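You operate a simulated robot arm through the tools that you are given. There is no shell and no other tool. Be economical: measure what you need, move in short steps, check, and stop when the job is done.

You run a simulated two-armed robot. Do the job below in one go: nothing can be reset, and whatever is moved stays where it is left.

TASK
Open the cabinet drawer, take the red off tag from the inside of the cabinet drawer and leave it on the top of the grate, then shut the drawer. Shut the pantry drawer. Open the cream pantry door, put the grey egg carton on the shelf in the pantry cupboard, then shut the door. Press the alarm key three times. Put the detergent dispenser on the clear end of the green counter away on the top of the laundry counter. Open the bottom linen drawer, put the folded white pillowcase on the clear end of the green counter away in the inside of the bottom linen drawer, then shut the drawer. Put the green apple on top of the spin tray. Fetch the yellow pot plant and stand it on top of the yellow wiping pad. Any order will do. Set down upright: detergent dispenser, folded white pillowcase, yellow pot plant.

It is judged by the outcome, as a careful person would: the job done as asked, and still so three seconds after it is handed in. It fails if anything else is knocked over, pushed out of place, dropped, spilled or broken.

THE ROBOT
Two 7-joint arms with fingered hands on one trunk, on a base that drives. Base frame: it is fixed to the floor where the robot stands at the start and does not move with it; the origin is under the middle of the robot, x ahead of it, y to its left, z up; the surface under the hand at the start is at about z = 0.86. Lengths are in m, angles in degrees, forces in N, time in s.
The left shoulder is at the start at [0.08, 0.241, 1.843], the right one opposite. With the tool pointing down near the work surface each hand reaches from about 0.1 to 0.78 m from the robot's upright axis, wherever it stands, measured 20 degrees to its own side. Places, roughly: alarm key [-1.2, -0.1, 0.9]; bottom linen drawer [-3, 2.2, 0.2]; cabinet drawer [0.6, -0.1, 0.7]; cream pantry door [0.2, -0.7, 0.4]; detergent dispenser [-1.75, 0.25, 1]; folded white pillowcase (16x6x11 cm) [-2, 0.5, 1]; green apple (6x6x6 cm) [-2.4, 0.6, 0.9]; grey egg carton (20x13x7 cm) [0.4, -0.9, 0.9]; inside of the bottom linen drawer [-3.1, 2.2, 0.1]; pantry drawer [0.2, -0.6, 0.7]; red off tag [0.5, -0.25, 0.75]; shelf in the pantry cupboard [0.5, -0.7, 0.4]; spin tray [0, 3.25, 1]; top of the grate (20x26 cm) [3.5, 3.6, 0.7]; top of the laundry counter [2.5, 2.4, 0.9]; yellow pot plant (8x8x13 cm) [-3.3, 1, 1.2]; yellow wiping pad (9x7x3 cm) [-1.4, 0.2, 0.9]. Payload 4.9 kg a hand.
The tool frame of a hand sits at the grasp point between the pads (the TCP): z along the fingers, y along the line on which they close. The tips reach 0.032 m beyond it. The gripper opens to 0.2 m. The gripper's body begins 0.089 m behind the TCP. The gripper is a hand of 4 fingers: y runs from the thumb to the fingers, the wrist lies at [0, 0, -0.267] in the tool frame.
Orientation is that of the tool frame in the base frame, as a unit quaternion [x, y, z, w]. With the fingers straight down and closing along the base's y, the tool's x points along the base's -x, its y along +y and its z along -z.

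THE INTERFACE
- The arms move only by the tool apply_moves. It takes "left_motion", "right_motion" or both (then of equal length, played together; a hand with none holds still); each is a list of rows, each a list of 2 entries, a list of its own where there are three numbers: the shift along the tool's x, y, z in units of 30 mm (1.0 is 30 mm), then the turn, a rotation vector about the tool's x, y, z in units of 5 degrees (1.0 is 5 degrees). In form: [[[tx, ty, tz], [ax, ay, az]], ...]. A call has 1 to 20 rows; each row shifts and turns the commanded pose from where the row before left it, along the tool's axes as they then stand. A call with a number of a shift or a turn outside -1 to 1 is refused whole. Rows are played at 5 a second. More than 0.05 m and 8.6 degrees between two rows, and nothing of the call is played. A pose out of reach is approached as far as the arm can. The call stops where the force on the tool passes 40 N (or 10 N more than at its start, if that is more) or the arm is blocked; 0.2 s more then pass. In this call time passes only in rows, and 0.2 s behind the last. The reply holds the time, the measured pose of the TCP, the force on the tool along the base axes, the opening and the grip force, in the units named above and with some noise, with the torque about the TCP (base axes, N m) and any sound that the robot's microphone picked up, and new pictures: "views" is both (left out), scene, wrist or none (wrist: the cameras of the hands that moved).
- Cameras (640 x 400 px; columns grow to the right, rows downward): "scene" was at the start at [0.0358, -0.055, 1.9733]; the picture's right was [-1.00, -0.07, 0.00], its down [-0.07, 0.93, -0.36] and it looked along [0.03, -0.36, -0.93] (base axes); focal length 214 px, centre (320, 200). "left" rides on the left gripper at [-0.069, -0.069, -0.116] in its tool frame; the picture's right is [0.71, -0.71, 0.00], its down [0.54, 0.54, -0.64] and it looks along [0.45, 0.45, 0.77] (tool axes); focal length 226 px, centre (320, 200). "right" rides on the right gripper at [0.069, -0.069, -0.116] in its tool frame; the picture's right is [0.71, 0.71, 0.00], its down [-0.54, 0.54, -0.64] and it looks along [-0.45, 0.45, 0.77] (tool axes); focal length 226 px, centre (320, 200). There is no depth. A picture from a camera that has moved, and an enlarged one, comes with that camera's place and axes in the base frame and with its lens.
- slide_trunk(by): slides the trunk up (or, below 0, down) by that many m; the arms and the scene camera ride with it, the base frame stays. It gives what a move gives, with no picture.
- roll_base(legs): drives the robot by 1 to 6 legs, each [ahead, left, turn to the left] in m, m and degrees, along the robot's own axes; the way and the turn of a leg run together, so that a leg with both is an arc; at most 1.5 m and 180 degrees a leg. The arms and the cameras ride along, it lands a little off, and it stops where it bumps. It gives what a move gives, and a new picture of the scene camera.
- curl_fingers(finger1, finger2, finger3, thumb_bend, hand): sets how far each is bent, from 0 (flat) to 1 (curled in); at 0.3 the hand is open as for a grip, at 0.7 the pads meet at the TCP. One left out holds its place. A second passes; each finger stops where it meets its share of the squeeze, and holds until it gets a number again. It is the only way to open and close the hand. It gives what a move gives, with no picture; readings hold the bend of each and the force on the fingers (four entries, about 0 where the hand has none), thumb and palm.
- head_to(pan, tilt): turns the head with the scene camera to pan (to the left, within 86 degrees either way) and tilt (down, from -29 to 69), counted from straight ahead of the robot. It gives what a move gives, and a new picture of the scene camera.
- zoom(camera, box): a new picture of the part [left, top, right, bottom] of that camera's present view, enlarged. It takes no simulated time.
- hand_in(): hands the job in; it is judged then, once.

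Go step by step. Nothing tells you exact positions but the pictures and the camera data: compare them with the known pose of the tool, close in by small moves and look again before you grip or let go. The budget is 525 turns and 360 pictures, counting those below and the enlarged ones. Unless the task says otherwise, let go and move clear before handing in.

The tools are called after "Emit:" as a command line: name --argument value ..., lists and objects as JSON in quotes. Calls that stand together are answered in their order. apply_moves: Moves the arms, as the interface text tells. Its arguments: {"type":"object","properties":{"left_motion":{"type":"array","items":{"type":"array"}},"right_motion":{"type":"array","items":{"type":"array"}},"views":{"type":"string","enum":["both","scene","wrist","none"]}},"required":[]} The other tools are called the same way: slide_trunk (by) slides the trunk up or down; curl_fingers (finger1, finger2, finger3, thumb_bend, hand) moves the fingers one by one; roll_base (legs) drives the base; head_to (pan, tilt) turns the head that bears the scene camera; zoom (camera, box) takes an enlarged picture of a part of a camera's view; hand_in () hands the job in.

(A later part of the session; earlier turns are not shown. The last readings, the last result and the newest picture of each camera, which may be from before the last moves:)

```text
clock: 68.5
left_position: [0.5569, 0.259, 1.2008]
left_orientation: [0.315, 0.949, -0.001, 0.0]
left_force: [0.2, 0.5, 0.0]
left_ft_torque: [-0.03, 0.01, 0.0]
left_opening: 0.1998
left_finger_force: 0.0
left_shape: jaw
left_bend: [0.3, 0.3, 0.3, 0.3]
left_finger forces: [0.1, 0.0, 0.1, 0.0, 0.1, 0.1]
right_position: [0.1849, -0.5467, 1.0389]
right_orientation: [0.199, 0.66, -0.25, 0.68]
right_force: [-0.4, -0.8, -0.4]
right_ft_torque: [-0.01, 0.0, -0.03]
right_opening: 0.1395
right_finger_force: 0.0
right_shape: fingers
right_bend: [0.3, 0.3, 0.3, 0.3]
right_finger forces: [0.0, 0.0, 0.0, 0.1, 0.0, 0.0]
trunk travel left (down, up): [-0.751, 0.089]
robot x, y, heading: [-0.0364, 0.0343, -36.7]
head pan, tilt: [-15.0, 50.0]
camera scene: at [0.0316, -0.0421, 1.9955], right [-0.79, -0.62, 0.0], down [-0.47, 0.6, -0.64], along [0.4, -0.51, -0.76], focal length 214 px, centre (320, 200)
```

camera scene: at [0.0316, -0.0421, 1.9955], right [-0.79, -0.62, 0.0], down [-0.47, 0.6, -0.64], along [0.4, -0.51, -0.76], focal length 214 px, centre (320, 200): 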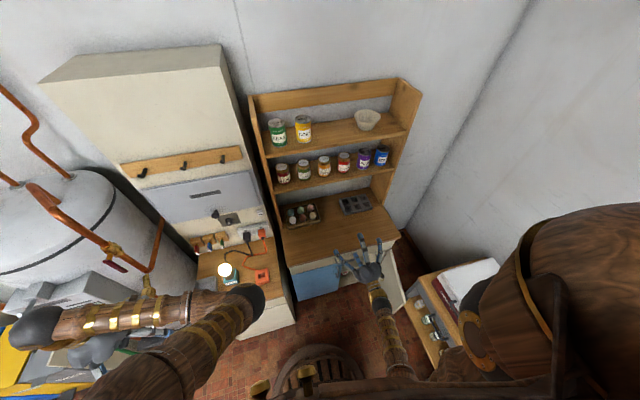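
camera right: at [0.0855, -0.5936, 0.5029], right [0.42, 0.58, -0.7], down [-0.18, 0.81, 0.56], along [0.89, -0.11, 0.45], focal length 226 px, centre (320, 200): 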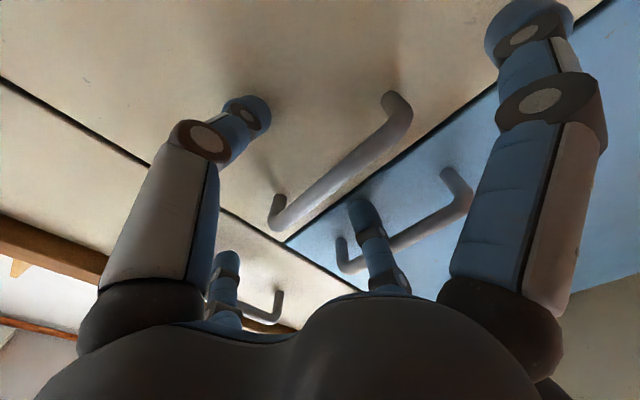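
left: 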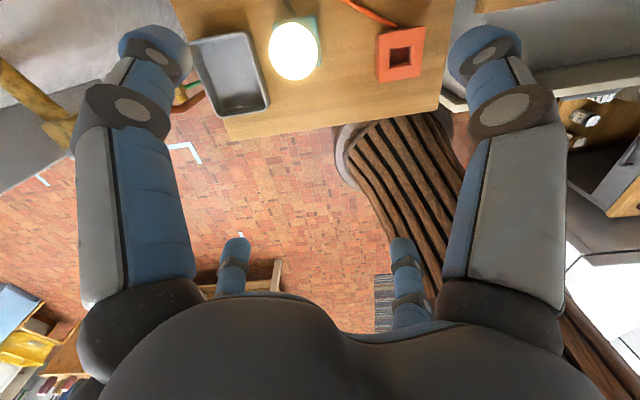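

Emit:
zoom --camera "scene" --box '[270, 150, 430, 260]'

```text
3.64 times, centred on (350, 205) of scene
camera zoom: at [0.0316, -0.0421, 1.9955], right [-0.79, -0.62, 0.0], down [-0.47, 0.6, -0.64], along [0.4, -0.51, -0.76], focal length 780 px, centre (211, 182)
```

zoom: 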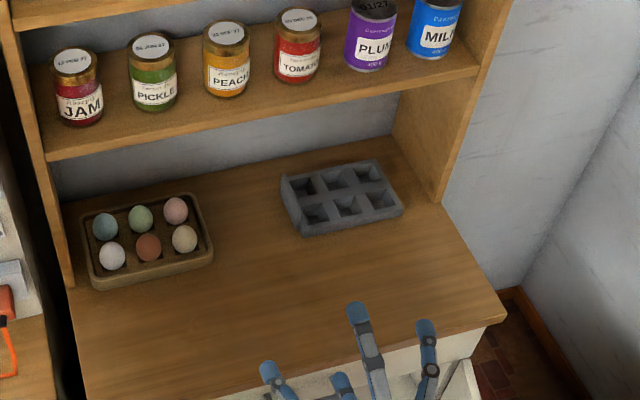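

The carton sits under the hutch shelf (shelf front about level with the carton's front), so I'll first drag it forward with a fingertip in a well. I pitch the hand down, raise it and lower the trunk.

Emit:
apply_moves --right_motion '[[[0, -0.47, 0], [0, 1, 0]], [[0, -0.47, 0], [0, 1, 0]], [[0, -0.47, 0], [0, 1, 0]], [[0, -0.47, 0], [0, 1, 0]], [[0, -0.47, 0], [0, 1, 0]], [[0, -0.47, 0], [0, 1, 0]], [[0, -0.47, 0], [0, 1, 0]], [[0, -0.47, 0], [0, 1, 0]], [[0, -0.47, 0], [0, 1, 0]], [[0, -0.47, 0], [0, 1, 0]], [[-0.643, 0, -0.766], [0, 0, 0]], [[-0.643, 0, -0.766], [0, 0, 0]], [[-0.643, 0, -0.766], [0, 0, 0]], [[-0.643, 0, -0.766], [0, 0, 0]], [[-0.643, 0, -0.766], [0, 0, 0]], [[-0.643, 0, -0.766], [0, 0, 0]], [[-0.643, 0, -0.766], [0, 0, 0]]]' --views "none"

Emit:
curl_fingers --hand "right" --finger1 0.1 --finger2 0.68 --finger3 1.0 --thumb_bend 0.68

Emit:
slide_trunk --by -0.25

Emit:
apply_moves --right_motion '[[[-0.766, 0, 0.643], [0, 0, 0]], [[-0.766, 0, 0.643], [0, 0, 0]], [[-0.766, 0, 0.643], [0, 0, 0]], [[-0.766, 0, 0.643], [0, 0, 0]], [[-0.766, 0, 0.643], [0, 0, 0]], [[-0.766, 0, 0.643], [0, 0, 0]], [[-0.766, 0, 0.643], [0, 0, 0]], [[-0.766, 0, 0.643], [0, 0, 0]]]' --views "both"

```text
clock: 72.1
left_position: [0.5588, 0.2584, 1.1988]
left_orientation: [0.314, 0.949, 0.0, 0.0]
left_force: [-0.1, 0.4, 0.5]
left_ft_torque: [0.0, 0.02, 0.02]
left_opening: 0.2
left_finger_force: 0.1
left_shape: jaw
left_bend: [0.3, 0.3, 0.3, 0.3]
left_finger forces: [0.1, 0.1, 0.1, 0.1, 0.0, 0.1]
right_position: [0.102, -0.6436, 1.2539]
right_orientation: [0.287, 0.885, -0.142, 0.337]
right_force: [0.1, 0.2, 0.8]
right_ft_torque: [0.01, 0.01, 0.01]
right_opening: 0.14
right_finger_force: 0.0
right_shape: fingers
right_bend: [0.3, 0.3, 0.3, 0.3]
right_finger forces: [0.0, 0.0, 0.0, 0.0, 0.0, 0.0]
trunk travel left (down, up): [-0.751, 0.089]
robot x, y, heading: [-0.0383, 0.0312, -36.8]
head pan, tilt: [-15.0, 50.0]
```

```text
clock: 73.1
left_position: [0.5579, 0.2574, 1.1996]
left_orientation: [0.314, 0.949, 0.001, 0.001]
left_force: [0.7, 0.1, 0.4]
left_ft_torque: [0.0, 0.0, -0.01]
left_opening: 0.2
left_finger_force: 0.0
left_shape: jaw
left_bend: [0.3, 0.3, 0.3, 0.3]
left_finger forces: [0.0, 0.0, 0.0, 0.0, 0.0, 0.0]
right_position: [0.1026, -0.6462, 1.2538]
right_orientation: [0.286, 0.886, -0.142, 0.337]
right_force: [-0.6, -0.1, -0.5]
right_ft_torque: [0.03, -0.01, -0.03]
right_opening: 0.1258
right_finger_force: 0.1
right_shape: fingers
right_bend: [0.1, 0.68, 1.0, 0.68]
right_finger forces: [0.0, 0.0, 0.1, 0.0, 0.0, 0.1]
trunk travel left (down, up): [-0.751, 0.089]
robot x, y, heading: [-0.0362, 0.0333, -36.6]
head pan, tilt: [-15.0, 50.0]
```

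```text
clock: 75.7
left_position: [0.5594, 0.2579, 0.9495]
left_orientation: [0.314, 0.949, 0.0, 0.0]
left_force: [0.2, 0.4, -0.3]
left_ft_torque: [-0.02, -0.05, -0.01]
left_opening: 0.2
left_finger_force: 0.1
left_shape: jaw
left_bend: [0.3, 0.3, 0.3, 0.3]
left_finger forces: [0.1, 0.1, 0.0, 0.0, 0.0, 0.0]
right_position: [0.1007, -0.6435, 1.0031]
right_orientation: [0.286, 0.886, -0.142, 0.337]
right_force: [-0.1, -0.3, 0.3]
right_ft_torque: [0.05, -0.01, 0.03]
right_opening: 0.1256
right_finger_force: 0.2
right_shape: fingers
right_bend: [0.1, 0.68, 1.0, 0.68]
right_finger forces: [0.0, 0.0, 0.0, 0.1, 0.0, 0.0]
trunk travel left (down, up): [-0.501, 0.339]
robot x, y, heading: [-0.0383, 0.0357, -36.7]
head pan, tilt: [-15.0, 50.0]
```

```text
clock: 77.5
left_position: [0.5602, 0.2563, 0.948]
left_orientation: [0.315, 0.949, 0.0, -0.001]
left_force: [0.3, -0.1, -1.3]
left_ft_torque: [-0.02, 0.03, 0.0]
left_opening: 0.1999
left_finger_force: 0.0
left_shape: jaw
left_bend: [0.3, 0.3, 0.3, 0.3]
left_finger forces: [0.1, 0.1, 0.0, 0.1, 0.1, 0.1]
right_position: [0.2951, -0.7899, 1.0148]
right_orientation: [0.286, 0.886, -0.142, 0.336]
right_force: [0.2, 0.4, 0.0]
right_ft_torque: [-0.03, -0.01, -0.06]
right_opening: 0.1262
right_finger_force: 0.1
right_shape: fingers
right_bend: [0.1, 0.68, 1.0, 0.68]
right_finger forces: [0.0, 0.0, 0.1, 0.1, 0.0, 0.1]
trunk travel left (down, up): [-0.501, 0.339]
robot x, y, heading: [-0.0388, 0.0329, -36.6]
head pan, tilt: [-15.0, 50.0]
camera scene: at [0.0371, -0.0459, 1.7451], right [-0.79, -0.62, 0.0], down [-0.47, 0.6, -0.64], along [0.4, -0.5, -0.77], focal length 214 px, centre (320, 200)
camera right: at [0.1511, -0.7646, 1.0574], right [-0.01, 0.85, -0.52], down [0.33, 0.49, 0.81], along [0.95, -0.17, -0.28], focal length 226 px, centre (320, 200)
```

scene: 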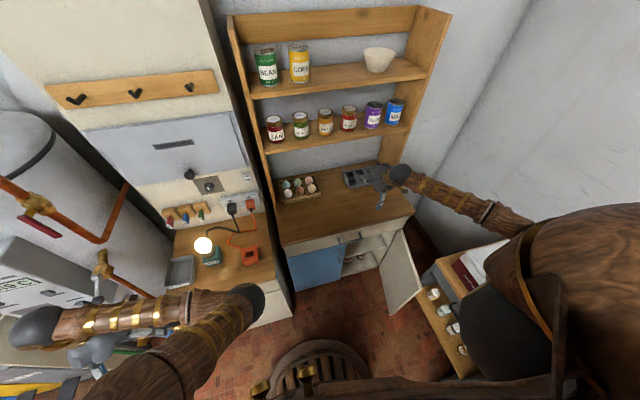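
right: 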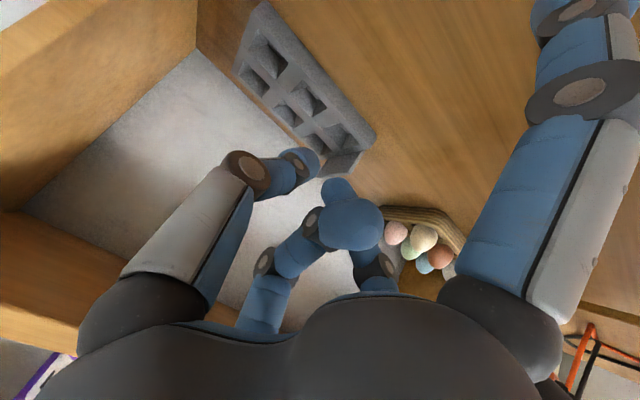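

Finger 1 is the lower one; I swap the two.

Emit:
curl_fingers --hand "right" --finger1 1.0 --finger3 0.1

Emit:
zoom --camera "right" --box '[0, 0, 640, 400]'

Emit:
zoom --camera "scene" --box '[270, 130, 450, 260]'

```text
clock: 78.5
left_position: [0.5599, 0.2575, 0.9491]
left_orientation: [0.314, 0.949, 0.0, 0.0]
left_force: [-0.8, -1.0, -0.2]
left_ft_torque: [-0.01, -0.02, 0.03]
left_opening: 0.1999
left_finger_force: 0.0
left_shape: jaw
left_bend: [0.3, 0.3, 0.3, 0.3]
left_finger forces: [0.0, 0.0, 0.0, 0.0, 0.0, 0.0]
right_position: [0.2939, -0.7892, 1.015]
right_orientation: [0.286, 0.886, -0.142, 0.337]
right_force: [0.2, 0.2, -0.1]
right_ft_torque: [0.01, -0.01, 0.01]
right_opening: 0.0587
right_finger_force: 0.0
right_shape: fingers
right_bend: [1.0, 0.68, 0.1, 0.68]
right_finger forces: [0.1, 0.0, 0.0, 0.1, 0.1, 0.0]
trunk travel left (down, up): [-0.501, 0.339]
robot x, y, heading: [-0.0361, 0.0335, -36.8]
head pan, tilt: [-15.0, 50.0]
```

```text
1.00 times, centred on (320, 200) of right (not enlarged: the box is as wide or as high as the picture)
camera zoom: at [0.1502, -0.7639, 1.0582], right [-0.01, 0.85, -0.52], down [0.33, 0.49, 0.81], along [0.95, -0.17, -0.28], focal length 226 px, centre (320, 200)
```

zoom: 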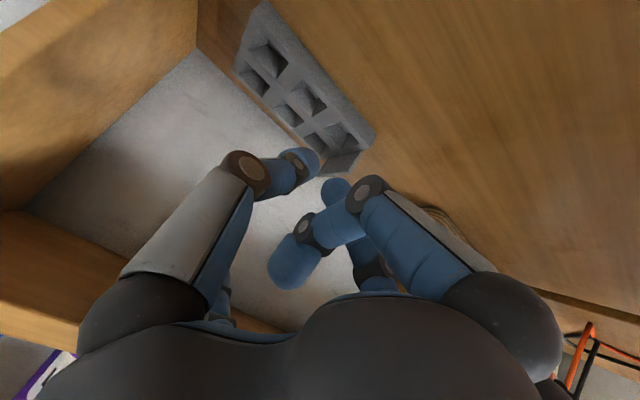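

```text
3.08 times, centred on (360, 195) of scene
camera zoom: at [0.0354, -0.0451, 1.7452], right [-0.79, -0.62, 0.0], down [-0.47, 0.6, -0.64], along [0.4, -0.5, -0.77], focal length 660 px, centre (197, 215)
```

zoom: 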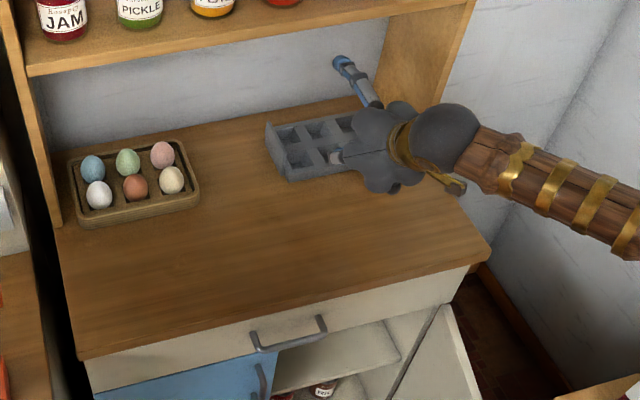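

Emit:
apply_moves --right_motion '[[[-0.55, -0.27, 0.85], [0, 0, 0]], [[-0.55, -0.27, 0.85], [0, 0, 0]], [[-0.55, -0.27, 0.85], [0, 0, 0]], [[-0.55, -0.27, 0.85], [0, 0, 0]], [[0.48, 0, 0.57], [0, 0, 0]]]' --views "wrist"

Emit:
zoom --camera "scene" --box '[270, 130, 450, 260]'

```text
clock: 79.7
left_position: [0.5583, 0.2567, 0.949]
left_orientation: [0.315, 0.949, 0.001, 0.0]
left_force: [0.2, 0.3, -0.2]
left_ft_torque: [0.03, 0.02, 0.01]
left_opening: 0.1997
left_finger_force: 0.1
left_shape: jaw
left_bend: [0.3, 0.3, 0.3, 0.3]
left_finger forces: [0.1, 0.0, 0.0, 0.0, 0.0, 0.0]
right_position: [0.3056, -0.858, 0.9796]
right_orientation: [0.286, 0.885, -0.143, 0.337]
right_force: [-0.7, -0.1, -0.6]
right_ft_torque: [0.01, -0.02, 0.07]
right_opening: 0.0585
right_finger_force: 0.0
right_shape: fingers
right_bend: [1.0, 0.68, 0.1, 0.68]
right_finger forces: [0.1, 0.1, 0.0, 0.1, 0.0, 0.1]
right hand out of reach, approached as far as the arm can: row 2, 3, 4
trunk travel left (down, up): [-0.501, 0.339]
robot x, y, heading: [-0.0376, 0.0339, -36.9]
head pan, tilt: [-15.0, 50.0]
camera right: at [0.1621, -0.8335, 1.0224], right [-0.01, 0.85, -0.52], down [0.33, 0.49, 0.81], along [0.95, -0.17, -0.28], focal length 226 px, centre (320, 200)
```

right: 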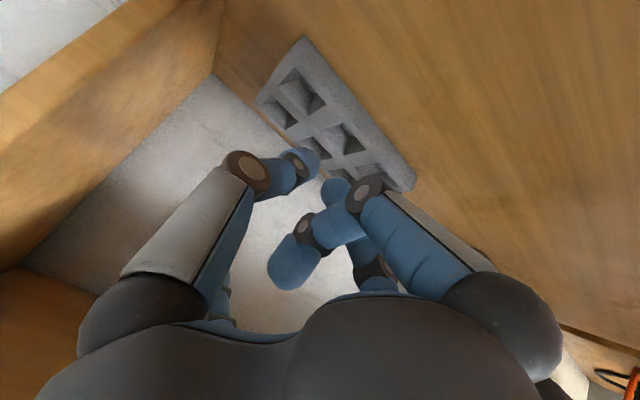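

```text
3.08 times, centred on (360, 195) of scene
camera zoom: at [0.0354, -0.046, 1.7452], right [-0.79, -0.62, 0.0], down [-0.47, 0.6, -0.64], along [0.4, -0.5, -0.77], focal length 660 px, centre (197, 215)
```

zoom: 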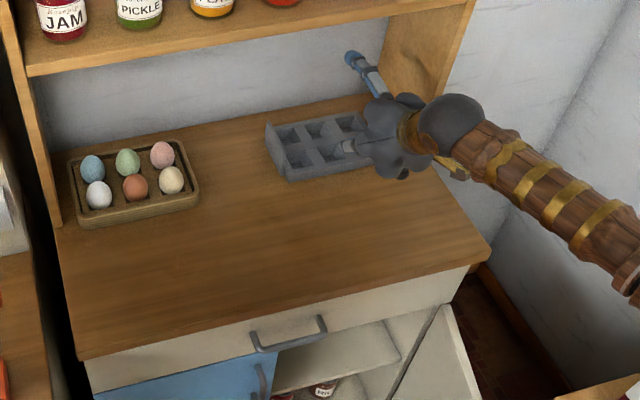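

Emit:
roll_base --legs '[[0.06, 0.012, 0]]'

Emit:
apply_moves --right_motion '[[[0.48, 0, 0.57], [0, 0, 0]], [[0.48, 0, 0.57], [0, 0, 0]], [[0.32, 0, 0.38], [0, 0, 0]]]' --views "wrist"

Emit:
zoom --camera "scene" --box '[270, 130, 450, 260]'

```text
clock: 80.7
left_position: [0.6081, 0.234, 0.9511]
left_orientation: [0.315, 0.949, 0.0, 0.002]
left_force: [-0.3, 0.2, 0.2]
left_ft_torque: [-0.07, -0.08, 0.02]
left_opening: 0.2
left_finger_force: 0.1
left_shape: jaw
left_bend: [0.3, 0.3, 0.3, 0.3]
left_finger forces: [0.1, 0.1, 0.1, 0.0, 0.0, 0.1]
right_position: [0.3544, -0.8813, 0.9832]
right_orientation: [0.288, 0.885, -0.144, 0.338]
right_force: [-1.1, -0.5, 0.4]
right_ft_torque: [-0.03, -0.08, 0.01]
right_opening: 0.0587
right_finger_force: 0.1
right_shape: fingers
right_bend: [1.0, 0.68, 0.1, 0.68]
right_finger forces: [0.0, 0.1, 0.0, 0.0, 0.0, 0.0]
trunk travel left (down, up): [-0.501, 0.339]
robot x, y, heading: [0.0149, 0.0056, -36.8]
head pan, tilt: [-15.0, 50.0]
camera scene: at [0.082, -0.0669, 1.7459], right [-0.79, -0.62, 0.0], down [-0.47, 0.6, -0.65], along [0.4, -0.51, -0.76], focal length 214 px, centre (320, 200)
```

scene: 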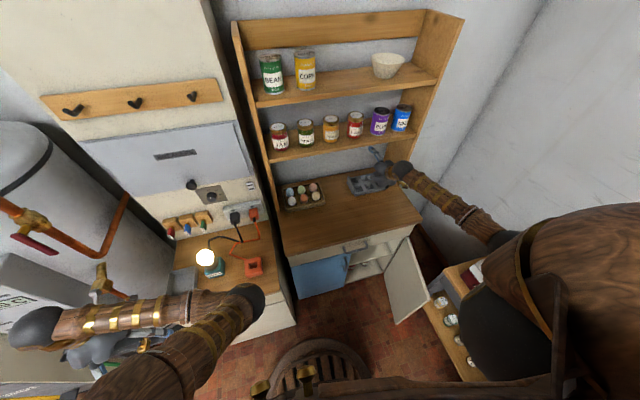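

```text
clock: 81.5
left_position: [0.6149, 0.2318, 0.9471]
left_orientation: [0.314, 0.949, 0.0, -0.003]
left_force: [-0.2, -0.3, -0.7]
left_ft_torque: [0.01, 0.02, 0.02]
left_opening: 0.1999
left_finger_force: 0.0
left_shape: jaw
left_bend: [0.3, 0.3, 0.3, 0.3]
left_finger forces: [0.1, 0.1, 0.0, 0.0, 0.0, 0.0]
right_position: [0.351, -0.8899, 0.9223]
right_orientation: [0.286, 0.886, -0.142, 0.336]
right_force: [0.2, -0.7, -0.5]
right_ft_torque: [0.0, -0.01, -0.02]
right_opening: 0.0586
right_finger_force: 0.2
right_shape: fingers
right_bend: [1.0, 0.68, 0.1, 0.68]
right_finger forces: [0.0, 0.0, 0.1, 0.1, 0.0, 0.1]
right hand out of reach, approached as far as the arm can: row 1, 2, 3
trunk travel left (down, up): [-0.501, 0.339]
robot x, y, heading: [0.016, 0.0082, -36.6]
head pan, tilt: [-15.0, 50.0]
camera right: at [0.2068, -0.8645, 0.9653], right [-0.01, 0.85, -0.52], down [0.33, 0.49, 0.81], along [0.94, -0.17, -0.28], focal length 226 px, centre (320, 200)
```

right: 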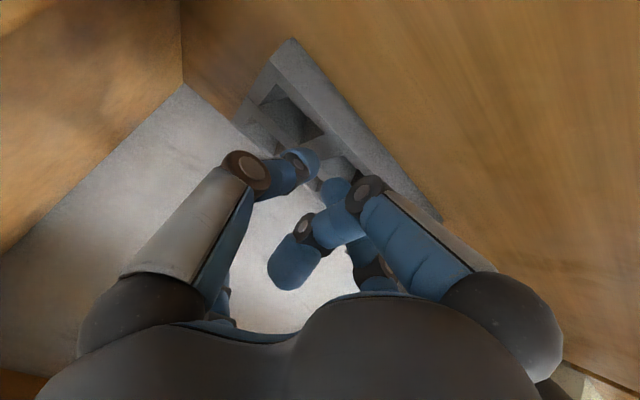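

```text
3.08 times, centred on (360, 195) of scene
camera zoom: at [0.092, -0.0719, 1.745], right [-0.79, -0.62, 0.0], down [-0.48, 0.6, -0.64], along [0.4, -0.5, -0.77], focal length 660 px, centre (197, 215)
```

zoom: 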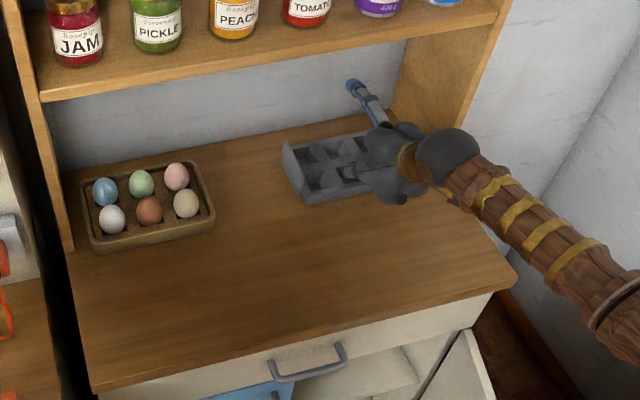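

Emit:
apply_moves --right_motion '[[[0, 0.5, 0], [0, 0, 0]], [[0.26, 0, 0.3], [0, 0, 0]], [[0.26, 0, 0.3], [0, 0, 0]]]' --views "wrist"

Emit:
zoom --camera "right" --box '[220, 20, 460, 240]'

```text
clock: 82.3
left_position: [0.6117, 0.2329, 0.9508]
left_orientation: [0.315, 0.949, 0.0, -0.001]
left_force: [-0.1, 0.0, -0.5]
left_ft_torque: [0.02, 0.02, 0.01]
left_opening: 0.1999
left_finger_force: 0.0
left_shape: jaw
left_bend: [0.3, 0.3, 0.3, 0.3]
left_finger forces: [0.0, 0.1, 0.1, 0.0, 0.1, 0.0]
right_position: [0.3453, -0.8904, 0.9099]
right_orientation: [0.285, 0.882, -0.148, 0.346]
right_force: [-5.6, 2.1, 20.7]
right_ft_torque: [-0.55, -0.1, -0.13]
right_opening: 0.0551
right_finger_force: 11.2
right_shape: fingers
right_bend: [1.0, 0.68, 0.1, 0.72]
right_finger forces: [0.0, 0.0, 0.0, 0.0, 22.0, 0.0]
right hand out of reach, approached as far as the arm can: row 1, 2
trunk travel left (down, up): [-0.501, 0.339]
robot x, y, heading: [0.0163, 0.0069, -36.8]
head pan, tilt: [-15.0, 50.0]
stopped in row 3 (right hand): the force on the tool passed its limit at 44 N (the readings are from after the stop); the commanded pose is now the measured one
camera right: at [0.2012, -0.8641, 0.9504], right [0.0, 0.84, -0.54], down [0.32, 0.51, 0.8], along [0.95, -0.17, -0.26], focal length 226 px, centre (320, 200)
```

right: 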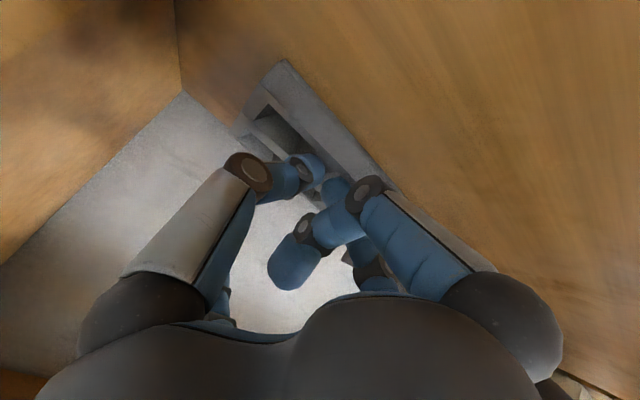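

```text
1.82 times, centred on (340, 130) of right
camera zoom: at [0.2012, -0.8641, 0.9504], right [0.0, 0.84, -0.54], down [0.32, 0.51, 0.8], along [0.95, -0.17, -0.26], focal length 411 px, centre (284, 327)
```

zoom: 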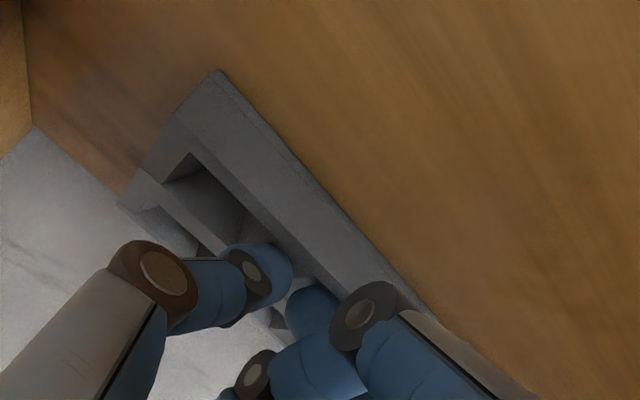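

Emit:
apply_moves --right_motion '[[[0.38, 0, -0.33], [0, 0, 0]], [[0.38, 0, -0.33], [0, 0, 0]], [[0.38, 0, -0.33], [0, 0, 0]], [[0.38, 0, -0.33], [0, 0, 0]]]' --views "wrist"

Emit:
zoom --camera "scene" --box '[270, 130, 450, 260]'

```text
clock: 83.2
left_position: [0.6121, 0.2329, 0.9488]
left_orientation: [0.314, 0.949, 0.001, 0.0]
left_force: [-0.9, -0.2, 0.3]
left_ft_torque: [0.02, 0.01, -0.03]
left_opening: 0.1997
left_finger_force: 0.1
left_shape: jaw
left_bend: [0.3, 0.3, 0.3, 0.3]
left_finger forces: [0.1, 0.1, 0.1, 0.0, 0.1, 0.0]
right_position: [0.3139, -0.8653, 0.9095]
right_orientation: [0.284, 0.881, -0.149, 0.348]
right_force: [-2.7, 1.9, 15.6]
right_ft_torque: [-0.16, -0.1, 0.0]
right_opening: 0.0554
right_finger_force: 7.3
right_shape: fingers
right_bend: [1.0, 0.68, 0.1, 0.71]
right_finger forces: [0.1, 2.6, 0.0, 0.0, 12.5, 0.0]
trunk travel left (down, up): [-0.501, 0.339]
robot x, y, heading: [0.0157, 0.0053, -37.0]
head pan, tilt: [-15.0, 50.0]
stopped in row 4 (right hand): the force on the tool passed its limit at 41 N (the readings are from after the stop); the commanded pose is now the measured one
camera right: at [0.1692, -0.8395, 0.9497], right [0.01, 0.84, -0.54], down [0.31, 0.51, 0.8], along [0.95, -0.17, -0.26], focal length 226 px, centre (320, 200)
```

right: 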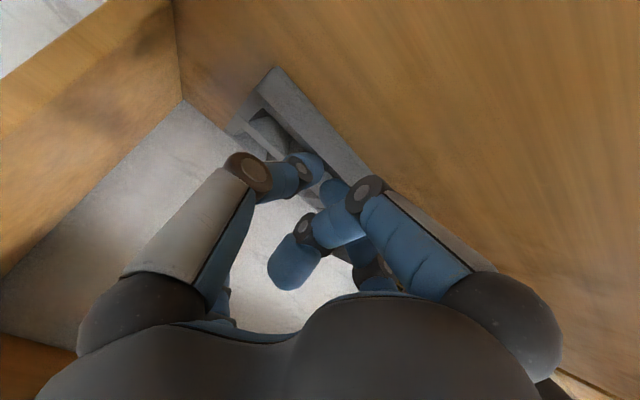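

```text
3.08 times, centred on (360, 195) of scene
camera zoom: at [0.088, -0.0695, 1.7449], right [-0.79, -0.62, 0.0], down [-0.47, 0.6, -0.64], along [0.4, -0.51, -0.77], focal length 660 px, centre (197, 215)
```

zoom: 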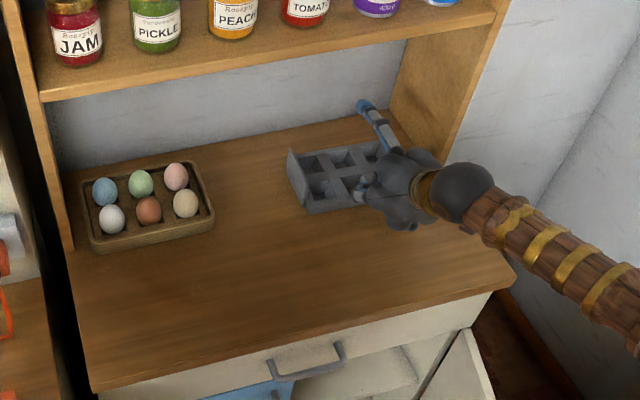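

The carton slides. I keep dragging with a lighter press.

Emit:
apply_moves --right_motion '[[[0.33, 0, -0.4], [0, 0, 0]], [[0.38, 0, -0.33], [0, 0, 0]], [[0.38, 0, -0.33], [0, 0, 0]], [[0.38, 0, -0.33], [0, 0, 0]], [[0.38, 0, -0.33], [0, 0, 0]], [[0.38, 0, -0.33], [0, 0, 0]], [[0.38, 0, -0.33], [0, 0, 0]], [[0.38, 0, -0.33], [0, 0, 0]]]' --views "none"

Emit:
zoom --camera "scene" --box '[270, 130, 450, 260]'

```text
clock: 84.8
left_position: [0.6121, 0.2339, 0.9487]
left_orientation: [0.314, 0.949, 0.0, 0.001]
left_force: [0.0, -0.3, 0.6]
left_ft_torque: [0.06, 0.0, -0.05]
left_opening: 0.1997
left_finger_force: 0.0
left_shape: jaw
left_bend: [0.3, 0.3, 0.3, 0.3]
left_finger forces: [0.0, 0.0, 0.0, 0.0, 0.0, 0.1]
right_position: [0.2313, -0.8047, 0.9096]
right_orientation: [0.283, 0.88, -0.15, 0.352]
right_force: [-2.7, 2.5, 16.4]
right_ft_torque: [-0.15, -0.08, -0.03]
right_opening: 0.0557
right_finger_force: 7.4
right_shape: fingers
right_bend: [1.0, 0.68, 0.1, 0.72]
right_finger forces: [0.0, 2.4, 0.0, 0.0, 13.2, 0.0]
trunk travel left (down, up): [-0.501, 0.339]
robot x, y, heading: [0.0177, 0.0039, -36.9]
head pan, tilt: [-15.0, 50.0]
stopped in row 8 (right hand): the force on the tool passed its limit at 40 N (the readings are from after the stop); the commanded pose is now the measured one
```

```text
3.08 times, centred on (360, 195) of scene
camera zoom: at [0.0877, -0.0695, 1.7449], right [-0.79, -0.62, 0.0], down [-0.47, 0.6, -0.64], along [0.4, -0.51, -0.77], focal length 660 px, centre (197, 215)
```

zoom: 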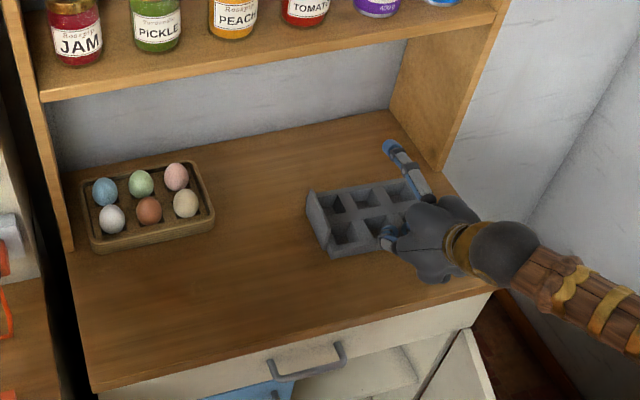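

Emit:
apply_moves --right_motion '[[[0.33, 0, -0.4], [0, 0, 0]], [[0.38, 0, -0.33], [0, 0, 0]], [[0.38, 0, -0.33], [0, 0, 0]], [[0.38, 0, -0.33], [0, 0, 0]]]' --views "none"

Emit:
apply_moves --right_motion '[[[-0.3, 0, -0.8], [0, 0, 0]], [[-0.4, 0, -0.9], [0, 0, 0]], [[-0.643, 0, -0.766], [0, 0, 0]], [[-0.643, 0, -0.766], [0, 0, 0]], [[-0.643, 0, -0.766], [0, 0, 0]], [[-0.643, 0, -0.766], [0, 0, 0]]]' --views "scene"

Emit:
zoom --camera "scene" --box '[270, 130, 450, 260]'

```text
clock: 85.8
left_position: [0.6125, 0.2351, 0.9476]
left_orientation: [0.315, 0.949, 0.0, 0.0]
left_force: [-0.9, 0.1, -0.5]
left_ft_torque: [-0.02, -0.02, -0.04]
left_opening: 0.2002
left_finger_force: 0.0
left_shape: jaw
left_bend: [0.3, 0.3, 0.3, 0.3]
left_finger forces: [0.0, 0.1, 0.1, 0.1, 0.0, 0.2]
right_position: [0.1854, -0.7668, 0.9101]
right_orientation: [0.282, 0.88, -0.151, 0.352]
right_force: [10.2, -8.8, 28.0]
right_ft_torque: [-0.94, -0.52, 0.16]
right_opening: 0.0562
right_finger_force: 16.9
right_shape: fingers
right_bend: [1.0, 0.68, 0.1, 0.69]
right_finger forces: [0.0, 1.2, 0.0, 0.1, 32.7, 0.0]
trunk travel left (down, up): [-0.501, 0.339]
robot x, y, heading: [0.0142, 0.0079, -36.8]
head pan, tilt: [-15.0, 50.0]
```

```text
clock: 87.2
left_position: [0.6121, 0.2333, 0.9487]
left_orientation: [0.315, 0.949, 0.002, -0.001]
left_force: [0.0, -0.2, 0.5]
left_ft_torque: [0.01, 0.01, -0.01]
left_opening: 0.1999
left_finger_force: 0.0
left_shape: jaw
left_bend: [0.3, 0.3, 0.3, 0.3]
left_finger forces: [0.1, 0.0, 0.1, 0.1, 0.1, 0.1]
right_position: [0.1657, -0.7397, 1.0774]
right_orientation: [0.284, 0.88, -0.149, 0.35]
right_force: [0.0, 0.7, -0.3]
right_ft_torque: [0.04, 0.03, -0.02]
right_opening: 0.0584
right_finger_force: 0.0
right_shape: fingers
right_bend: [1.0, 0.68, 0.1, 0.68]
right_finger forces: [0.1, 0.0, 0.1, 0.0, 0.0, 0.1]
trunk travel left (down, up): [-0.501, 0.339]
robot x, y, heading: [0.0157, 0.0078, -36.7]
head pan, tilt: [-15.0, 50.0]
camera scene: at [0.0897, -0.0706, 1.7452], right [-0.79, -0.62, 0.0], down [-0.47, 0.6, -0.64], along [0.4, -0.5, -0.77], focal length 214 px, centre (320, 200)
```

scene: 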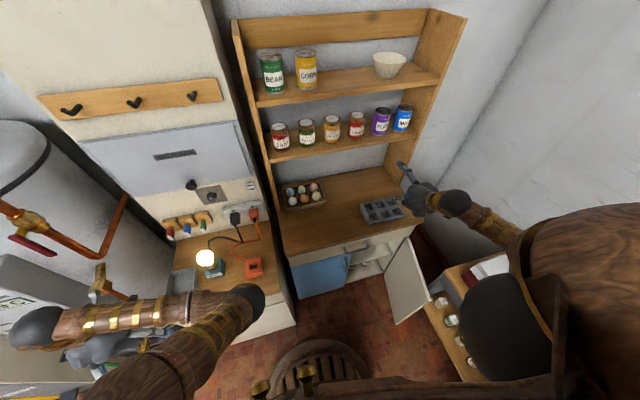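

```text
3.08 times, centred on (360, 195) of scene
camera zoom: at [0.0897, -0.0706, 1.7452], right [-0.79, -0.62, 0.0], down [-0.47, 0.6, -0.64], along [0.4, -0.5, -0.77], focal length 660 px, centre (197, 215)
```

zoom: 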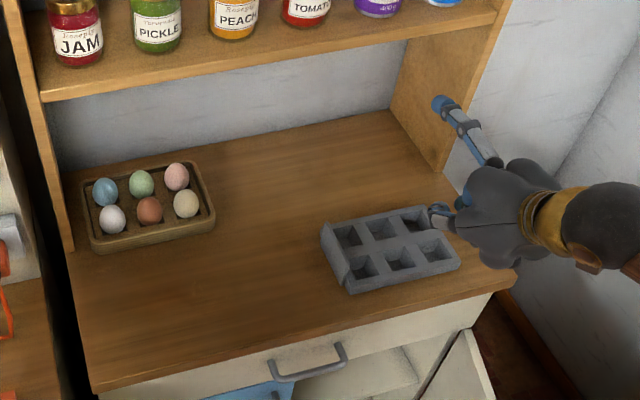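

Carton is now clear of the shelf, aligned, centre about (0.67, -0.50) ahead/left. Its wells are real, so I'll straddle the middle front well and pinch the two ribs, keeping the hand pitched so it can go straight into the cupboard.

Emit:
curl_fingers --hand "right" --finger2 0.36 --thumb_bend 0.36

Emit:
apply_moves --right_motion '[[[-0.6, 0.2, 0.6], [0, 0, 0]], [[-0.6, 0.2, 0.6], [0, 0, 0]], [[0.5, 0, 0.5], [0, 0, 0]], [[0.7, 0, 0.7], [0, 0, 0]], [[0.7, 0, 0.7], [0, 0, 0]], [[0.5, 0, 0.5], [0, 0, 0]]]' --views "wrist"

Emit:
zoom --camera "scene" --box '[320, 170, 450, 260]'

```text
clock: 88.2
left_position: [0.6121, 0.2334, 0.9474]
left_orientation: [0.315, 0.949, 0.0, 0.0]
left_force: [0.0, 0.0, 0.3]
left_ft_torque: [0.01, -0.01, -0.01]
left_opening: 0.1998
left_finger_force: 0.1
left_shape: jaw
left_bend: [0.3, 0.3, 0.3, 0.3]
left_finger forces: [0.0, 0.0, 0.0, 0.0, 0.0, 0.0]
right_position: [0.1661, -0.7407, 1.0758]
right_orientation: [0.285, 0.88, -0.15, 0.349]
right_force: [-0.4, 0.5, -0.1]
right_ft_torque: [0.0, 0.03, -0.02]
right_opening: 0.1064
right_finger_force: 0.0
right_shape: fingers
right_bend: [1.0, 0.36, 0.1, 0.36]
right_finger forces: [0.0, 0.1, 0.0, 0.1, 0.0, 0.1]
trunk travel left (down, up): [-0.501, 0.339]
robot x, y, heading: [0.0178, 0.0075, -36.9]
head pan, tilt: [-15.0, 50.0]
```

```text
clock: 89.6
left_position: [0.6119, 0.2321, 0.9493]
left_orientation: [0.315, 0.949, 0.002, 0.001]
left_force: [-0.6, -0.1, -0.7]
left_ft_torque: [0.01, -0.02, -0.03]
left_opening: 0.1998
left_finger_force: 0.1
left_shape: jaw
left_bend: [0.3, 0.3, 0.3, 0.3]
left_finger forces: [0.0, 0.1, 0.1, 0.0, 0.0, 0.0]
right_position: [0.2097, -0.7675, 0.9741]
right_orientation: [0.284, 0.88, -0.15, 0.35]
right_force: [0.0, -0.6, -0.2]
right_ft_torque: [-0.01, 0.01, 0.0]
right_opening: 0.1063
right_finger_force: 0.0
right_shape: fingers
right_bend: [1.0, 0.36, 0.1, 0.36]
right_finger forces: [0.1, 0.1, 0.0, 0.0, 0.0, 0.0]
trunk travel left (down, up): [-0.501, 0.339]
robot x, y, heading: [0.0157, 0.0066, -36.6]
head pan, tilt: [-15.0, 50.0]
camera right: at [0.0652, -0.7412, 1.0131], right [0.01, 0.84, -0.54], down [0.31, 0.51, 0.8], along [0.95, -0.17, -0.25], focal length 226 px, centre (320, 200)
```

right: 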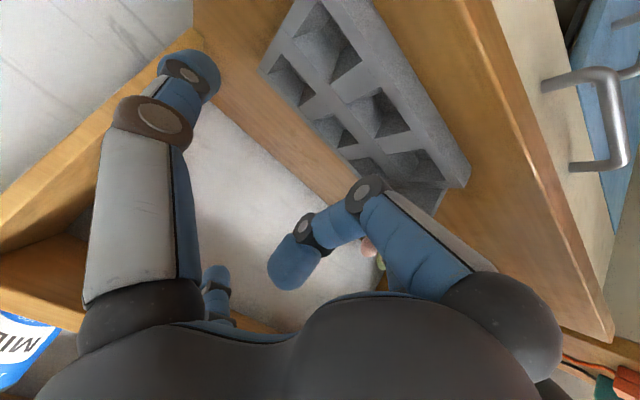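

```text
4.44 times, centred on (385, 215) of scene
camera zoom: at [0.0889, -0.0708, 1.7453], right [-0.79, -0.62, 0.0], down [-0.47, 0.6, -0.64], along [0.4, -0.5, -0.77], focal length 953 px, centre (31, 133)
```

zoom: 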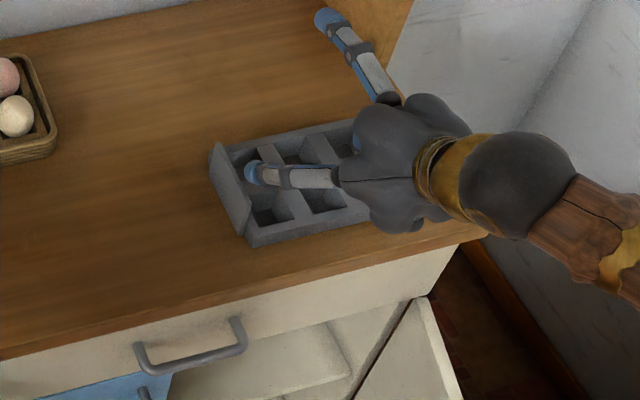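

Emit:
curl_fingers --hand "right" --finger2 0.48 --thumb_bend 0.48

Emit:
apply_moves --right_motion '[[[0.4, 0.1, 0.4], [0, 0, 0]]]' --views "wrist"

Emit:
zoom --camera "scene" --box '[340, 180, 440, 250]'

```text
clock: 90.6
left_position: [0.6122, 0.2318, 0.9487]
left_orientation: [0.315, 0.949, 0.001, 0.0]
left_force: [-0.1, 0.8, 0.6]
left_ft_torque: [0.0, 0.0, -0.02]
left_opening: 0.1994
left_finger_force: 0.2
left_shape: jaw
left_bend: [0.3, 0.3, 0.3, 0.3]
left_finger forces: [0.0, 0.1, 0.0, 0.0, 0.0, 0.0]
right_position: [0.2101, -0.7671, 0.9733]
right_orientation: [0.284, 0.88, -0.149, 0.35]
right_force: [-0.9, 0.2, 0.7]
right_ft_torque: [0.01, 0.02, 0.0]
right_opening: 0.088
right_finger_force: 0.0
right_shape: fingers
right_bend: [1.0, 0.48, 0.1, 0.48]
right_finger forces: [0.0, 0.0, 0.1, 0.0, 0.1, 0.1]
trunk travel left (down, up): [-0.501, 0.339]
robot x, y, heading: [0.0197, 0.0048, -36.8]
head pan, tilt: [-15.0, 50.0]
```

```text
clock: 91.0
left_position: [0.6125, 0.2319, 0.9491]
left_orientation: [0.315, 0.949, 0.001, -0.001]
left_force: [-0.1, 0.6, -0.2]
left_ft_torque: [-0.01, 0.0, 0.01]
left_opening: 0.1999
left_finger_force: 0.0
left_shape: jaw
left_bend: [0.3, 0.3, 0.3, 0.3]
left_finger forces: [0.0, 0.1, 0.0, 0.0, 0.0, 0.0]
right_position: [0.2092, -0.7656, 0.9574]
right_orientation: [0.284, 0.88, -0.15, 0.349]
right_force: [0.3, -0.9, -0.1]
right_ft_torque: [0.02, -0.03, -0.02]
right_opening: 0.0883
right_finger_force: 0.1
right_shape: fingers
right_bend: [1.0, 0.48, 0.1, 0.48]
right_finger forces: [0.1, 0.0, 0.0, 0.1, 0.0, 0.1]
trunk travel left (down, up): [-0.501, 0.339]
robot x, y, heading: [0.0158, 0.0055, -36.5]
head pan, tilt: [-15.0, 50.0]
camera right: at [0.0666, -0.74, 0.9957], right [0.01, 0.84, -0.54], down [0.31, 0.51, 0.8], along [0.95, -0.17, -0.26], focal length 226 px, centre (320, 200)
```

right: 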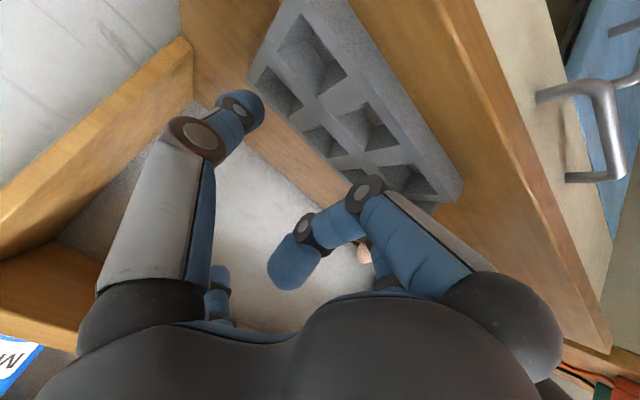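

```text
5.71 times, centred on (390, 215) of scene
camera zoom: at [0.0897, -0.0713, 1.7452], right [-0.79, -0.62, 0.0], down [-0.47, 0.6, -0.64], along [0.4, -0.5, -0.77], focal length 1226 px, centre (-80, 114)
```

zoom: 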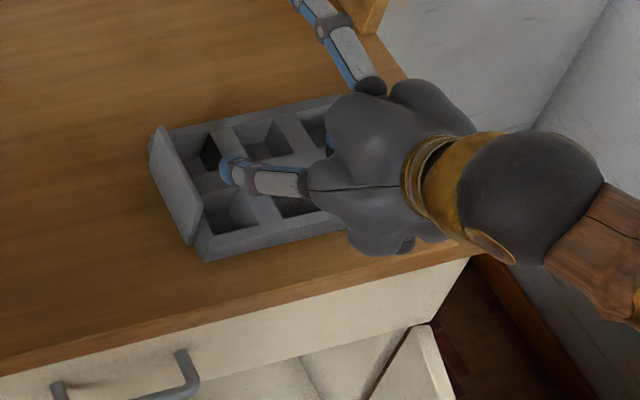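

Emit:
apply_moves --right_motion '[[[0.5, 0, -0.1], [0, 0, 0]], [[0.35, 0, 0.35], [0, 0, 0]], [[0.35, 0, 0.35], [0, 0, 0]], [[0.2, 0, 0.2], [0, 0, 0]]]' --views "wrist"

Emit:
zoom --camera "scene" --box '[340, 180, 440, 250]'

```text
clock: 92.0
left_position: [0.6118, 0.2317, 0.9489]
left_orientation: [0.315, 0.949, 0.0, 0.0]
left_force: [0.4, 0.5, 0.1]
left_ft_torque: [-0.02, -0.01, -0.01]
left_opening: 0.1997
left_finger_force: 0.2
left_shape: jaw
left_bend: [0.3, 0.3, 0.3, 0.3]
left_finger forces: [0.0, 0.0, 0.1, 0.0, 0.0, 0.0]
right_position: [0.1982, -0.7598, 0.9103]
right_orientation: [0.285, 0.88, -0.15, 0.349]
right_force: [0.1, 0.5, 0.2]
right_ft_torque: [-0.02, 0.03, -0.02]
right_opening: 0.0881
right_finger_force: 0.1
right_shape: fingers
right_bend: [1.0, 0.48, 0.1, 0.48]
right_finger forces: [0.0, 0.0, 0.0, 0.1, 0.0, 0.0]
trunk travel left (down, up): [-0.501, 0.339]
robot x, y, heading: [0.0189, 0.0088, -36.5]
head pan, tilt: [-15.0, 50.0]
camera right: at [0.0539, -0.7338, 0.9496], right [0.01, 0.84, -0.54], down [0.31, 0.51, 0.8], along [0.95, -0.17, -0.26], focal length 226 px, centre (320, 200)
```

right: 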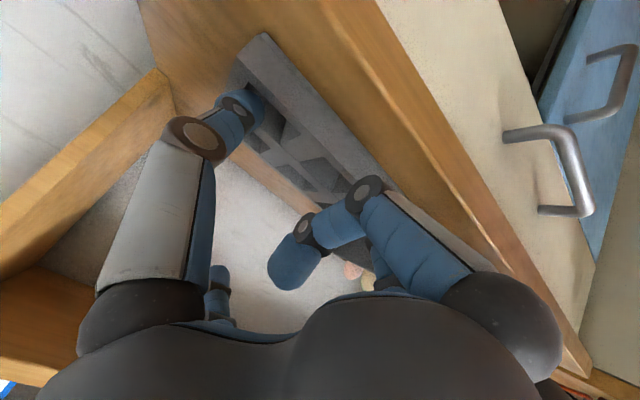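

```text
5.71 times, centred on (390, 215) of scene
camera zoom: at [0.089, -0.0706, 1.7453], right [-0.79, -0.62, 0.0], down [-0.47, 0.6, -0.64], along [0.4, -0.5, -0.77], focal length 1226 px, centre (-80, 114)
```

zoom: 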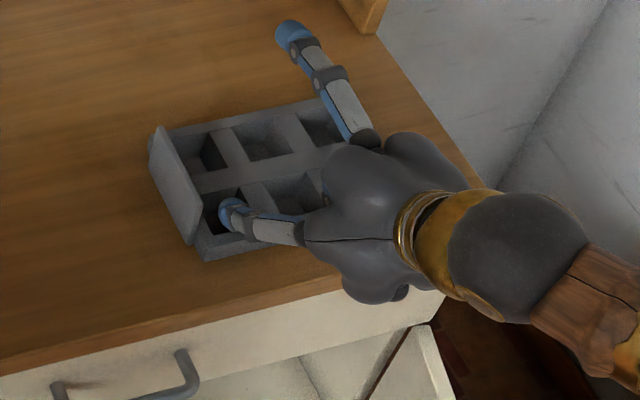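

Both fingertips are in the outer front wells. Lower a touch and squeeze.

Emit:
apply_moves --right_motion '[[[0.15, 0, 0.15], [0, 0, 0]]]' --views "none"

Emit:
curl_fingers --hand "right" --finger2 0.75 --thumb_bend 0.75

Emit:
apply_moves --right_motion '[[[-0.3, 0, -0.3], [0, 0, 0]], [[-0.7, 0, -0.7], [0, 0, 0]]]' --views "wrist"

Emit:
zoom --camera "scene" --box '[340, 180, 440, 250]'

```text
clock: 92.4
left_position: [0.613, 0.2327, 0.9485]
left_orientation: [0.315, 0.949, -0.001, 0.001]
left_force: [-0.2, -0.2, -0.3]
left_ft_torque: [0.0, 0.03, -0.01]
left_opening: 0.1999
left_finger_force: 0.1
left_shape: jaw
left_bend: [0.3, 0.3, 0.3, 0.3]
left_finger forces: [0.1, 0.1, 0.0, 0.0, 0.1, 0.0]
right_position: [0.1996, -0.7597, 0.9047]
right_orientation: [0.283, 0.88, -0.15, 0.35]
right_force: [0.9, 0.8, 1.0]
right_ft_torque: [0.03, -0.07, 0.04]
right_opening: 0.0882
right_finger_force: 0.8
right_shape: fingers
right_bend: [1.0, 0.48, 0.1, 0.48]
right_finger forces: [0.0, 1.2, 0.1, 0.0, 0.1, 0.0]
trunk travel left (down, up): [-0.501, 0.339]
robot x, y, heading: [0.0206, 0.005, -36.4]
head pan, tilt: [-15.0, 50.0]
```

```text
clock: 93.4
left_position: [0.6114, 0.233, 0.9494]
left_orientation: [0.314, 0.949, 0.001, 0.001]
left_force: [0.2, -0.2, 0.4]
left_ft_torque: [0.03, 0.01, 0.04]
left_opening: 0.1999
left_finger_force: 0.1
left_shape: jaw
left_bend: [0.3, 0.3, 0.3, 0.3]
left_finger forces: [0.1, 0.1, 0.0, 0.1, 0.0, 0.0]
right_position: [0.1971, -0.7607, 0.9051]
right_orientation: [0.284, 0.88, -0.15, 0.349]
right_force: [-1.5, -1.3, 3.7]
right_ft_torque: [0.29, -0.37, 0.04]
right_opening: 0.0651
right_finger_force: 16.6
right_shape: fingers
right_bend: [1.0, 0.47, 0.1, 0.65]
right_finger forces: [0.0, 17.3, 0.0, 0.0, 15.6, 0.0]
trunk travel left (down, up): [-0.501, 0.339]
robot x, y, heading: [0.0154, 0.0047, -36.8]
head pan, tilt: [-15.0, 50.0]
```

```text
clock: 94.0
left_position: [0.6119, 0.2327, 0.9492]
left_orientation: [0.315, 0.949, 0.001, -0.001]
left_force: [-0.6, 0.2, -0.1]
left_ft_torque: [0.01, -0.01, -0.01]
left_opening: 0.1999
left_finger_force: 0.1
left_shape: jaw
left_bend: [0.3, 0.3, 0.3, 0.3]
left_finger forces: [0.0, 0.0, 0.1, 0.0, 0.0, 0.0]
right_position: [0.2005, -0.7573, 0.9468]
right_orientation: [0.284, 0.88, -0.149, 0.349]
right_force: [-0.3, 0.3, 0.0]
right_ft_torque: [0.01, 0.04, 0.0]
right_opening: 0.0636
right_finger_force: 15.7
right_shape: fingers
right_bend: [1.0, 0.46, 0.1, 0.65]
right_finger forces: [0.1, 15.3, 0.1, 0.0, 15.7, 0.1]
trunk travel left (down, up): [-0.501, 0.339]
robot x, y, heading: [0.0184, 0.005, -36.6]
head pan, tilt: [-15.0, 50.0]
camera right: at [0.0557, -0.7317, 0.9854], right [0.01, 0.84, -0.54], down [0.31, 0.51, 0.8], along [0.95, -0.17, -0.26], focal length 226 px, centre (320, 200)
```

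right: 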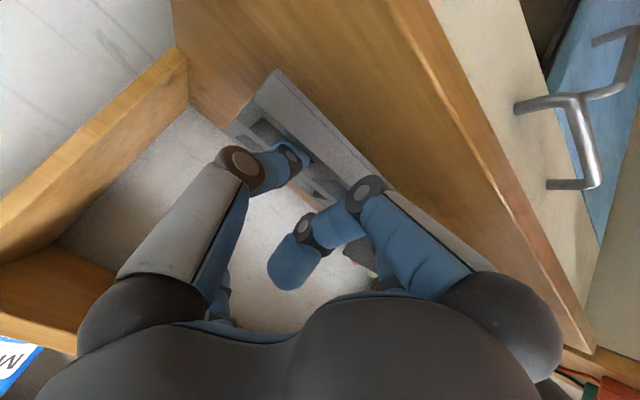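

```text
5.71 times, centred on (390, 215) of scene
camera zoom: at [0.0891, -0.0701, 1.7452], right [-0.79, -0.62, 0.0], down [-0.47, 0.6, -0.64], along [0.4, -0.5, -0.77], focal length 1226 px, centre (-80, 114)
```

zoom: 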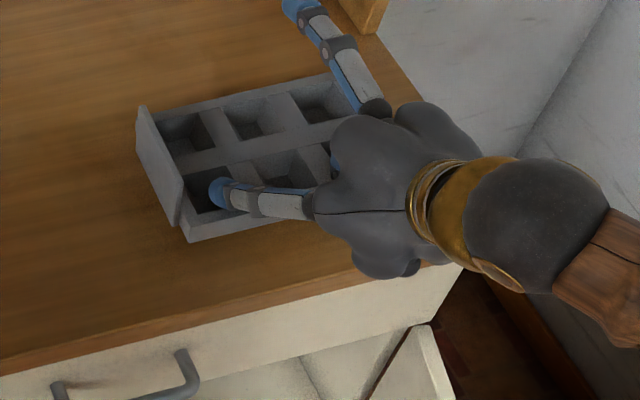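

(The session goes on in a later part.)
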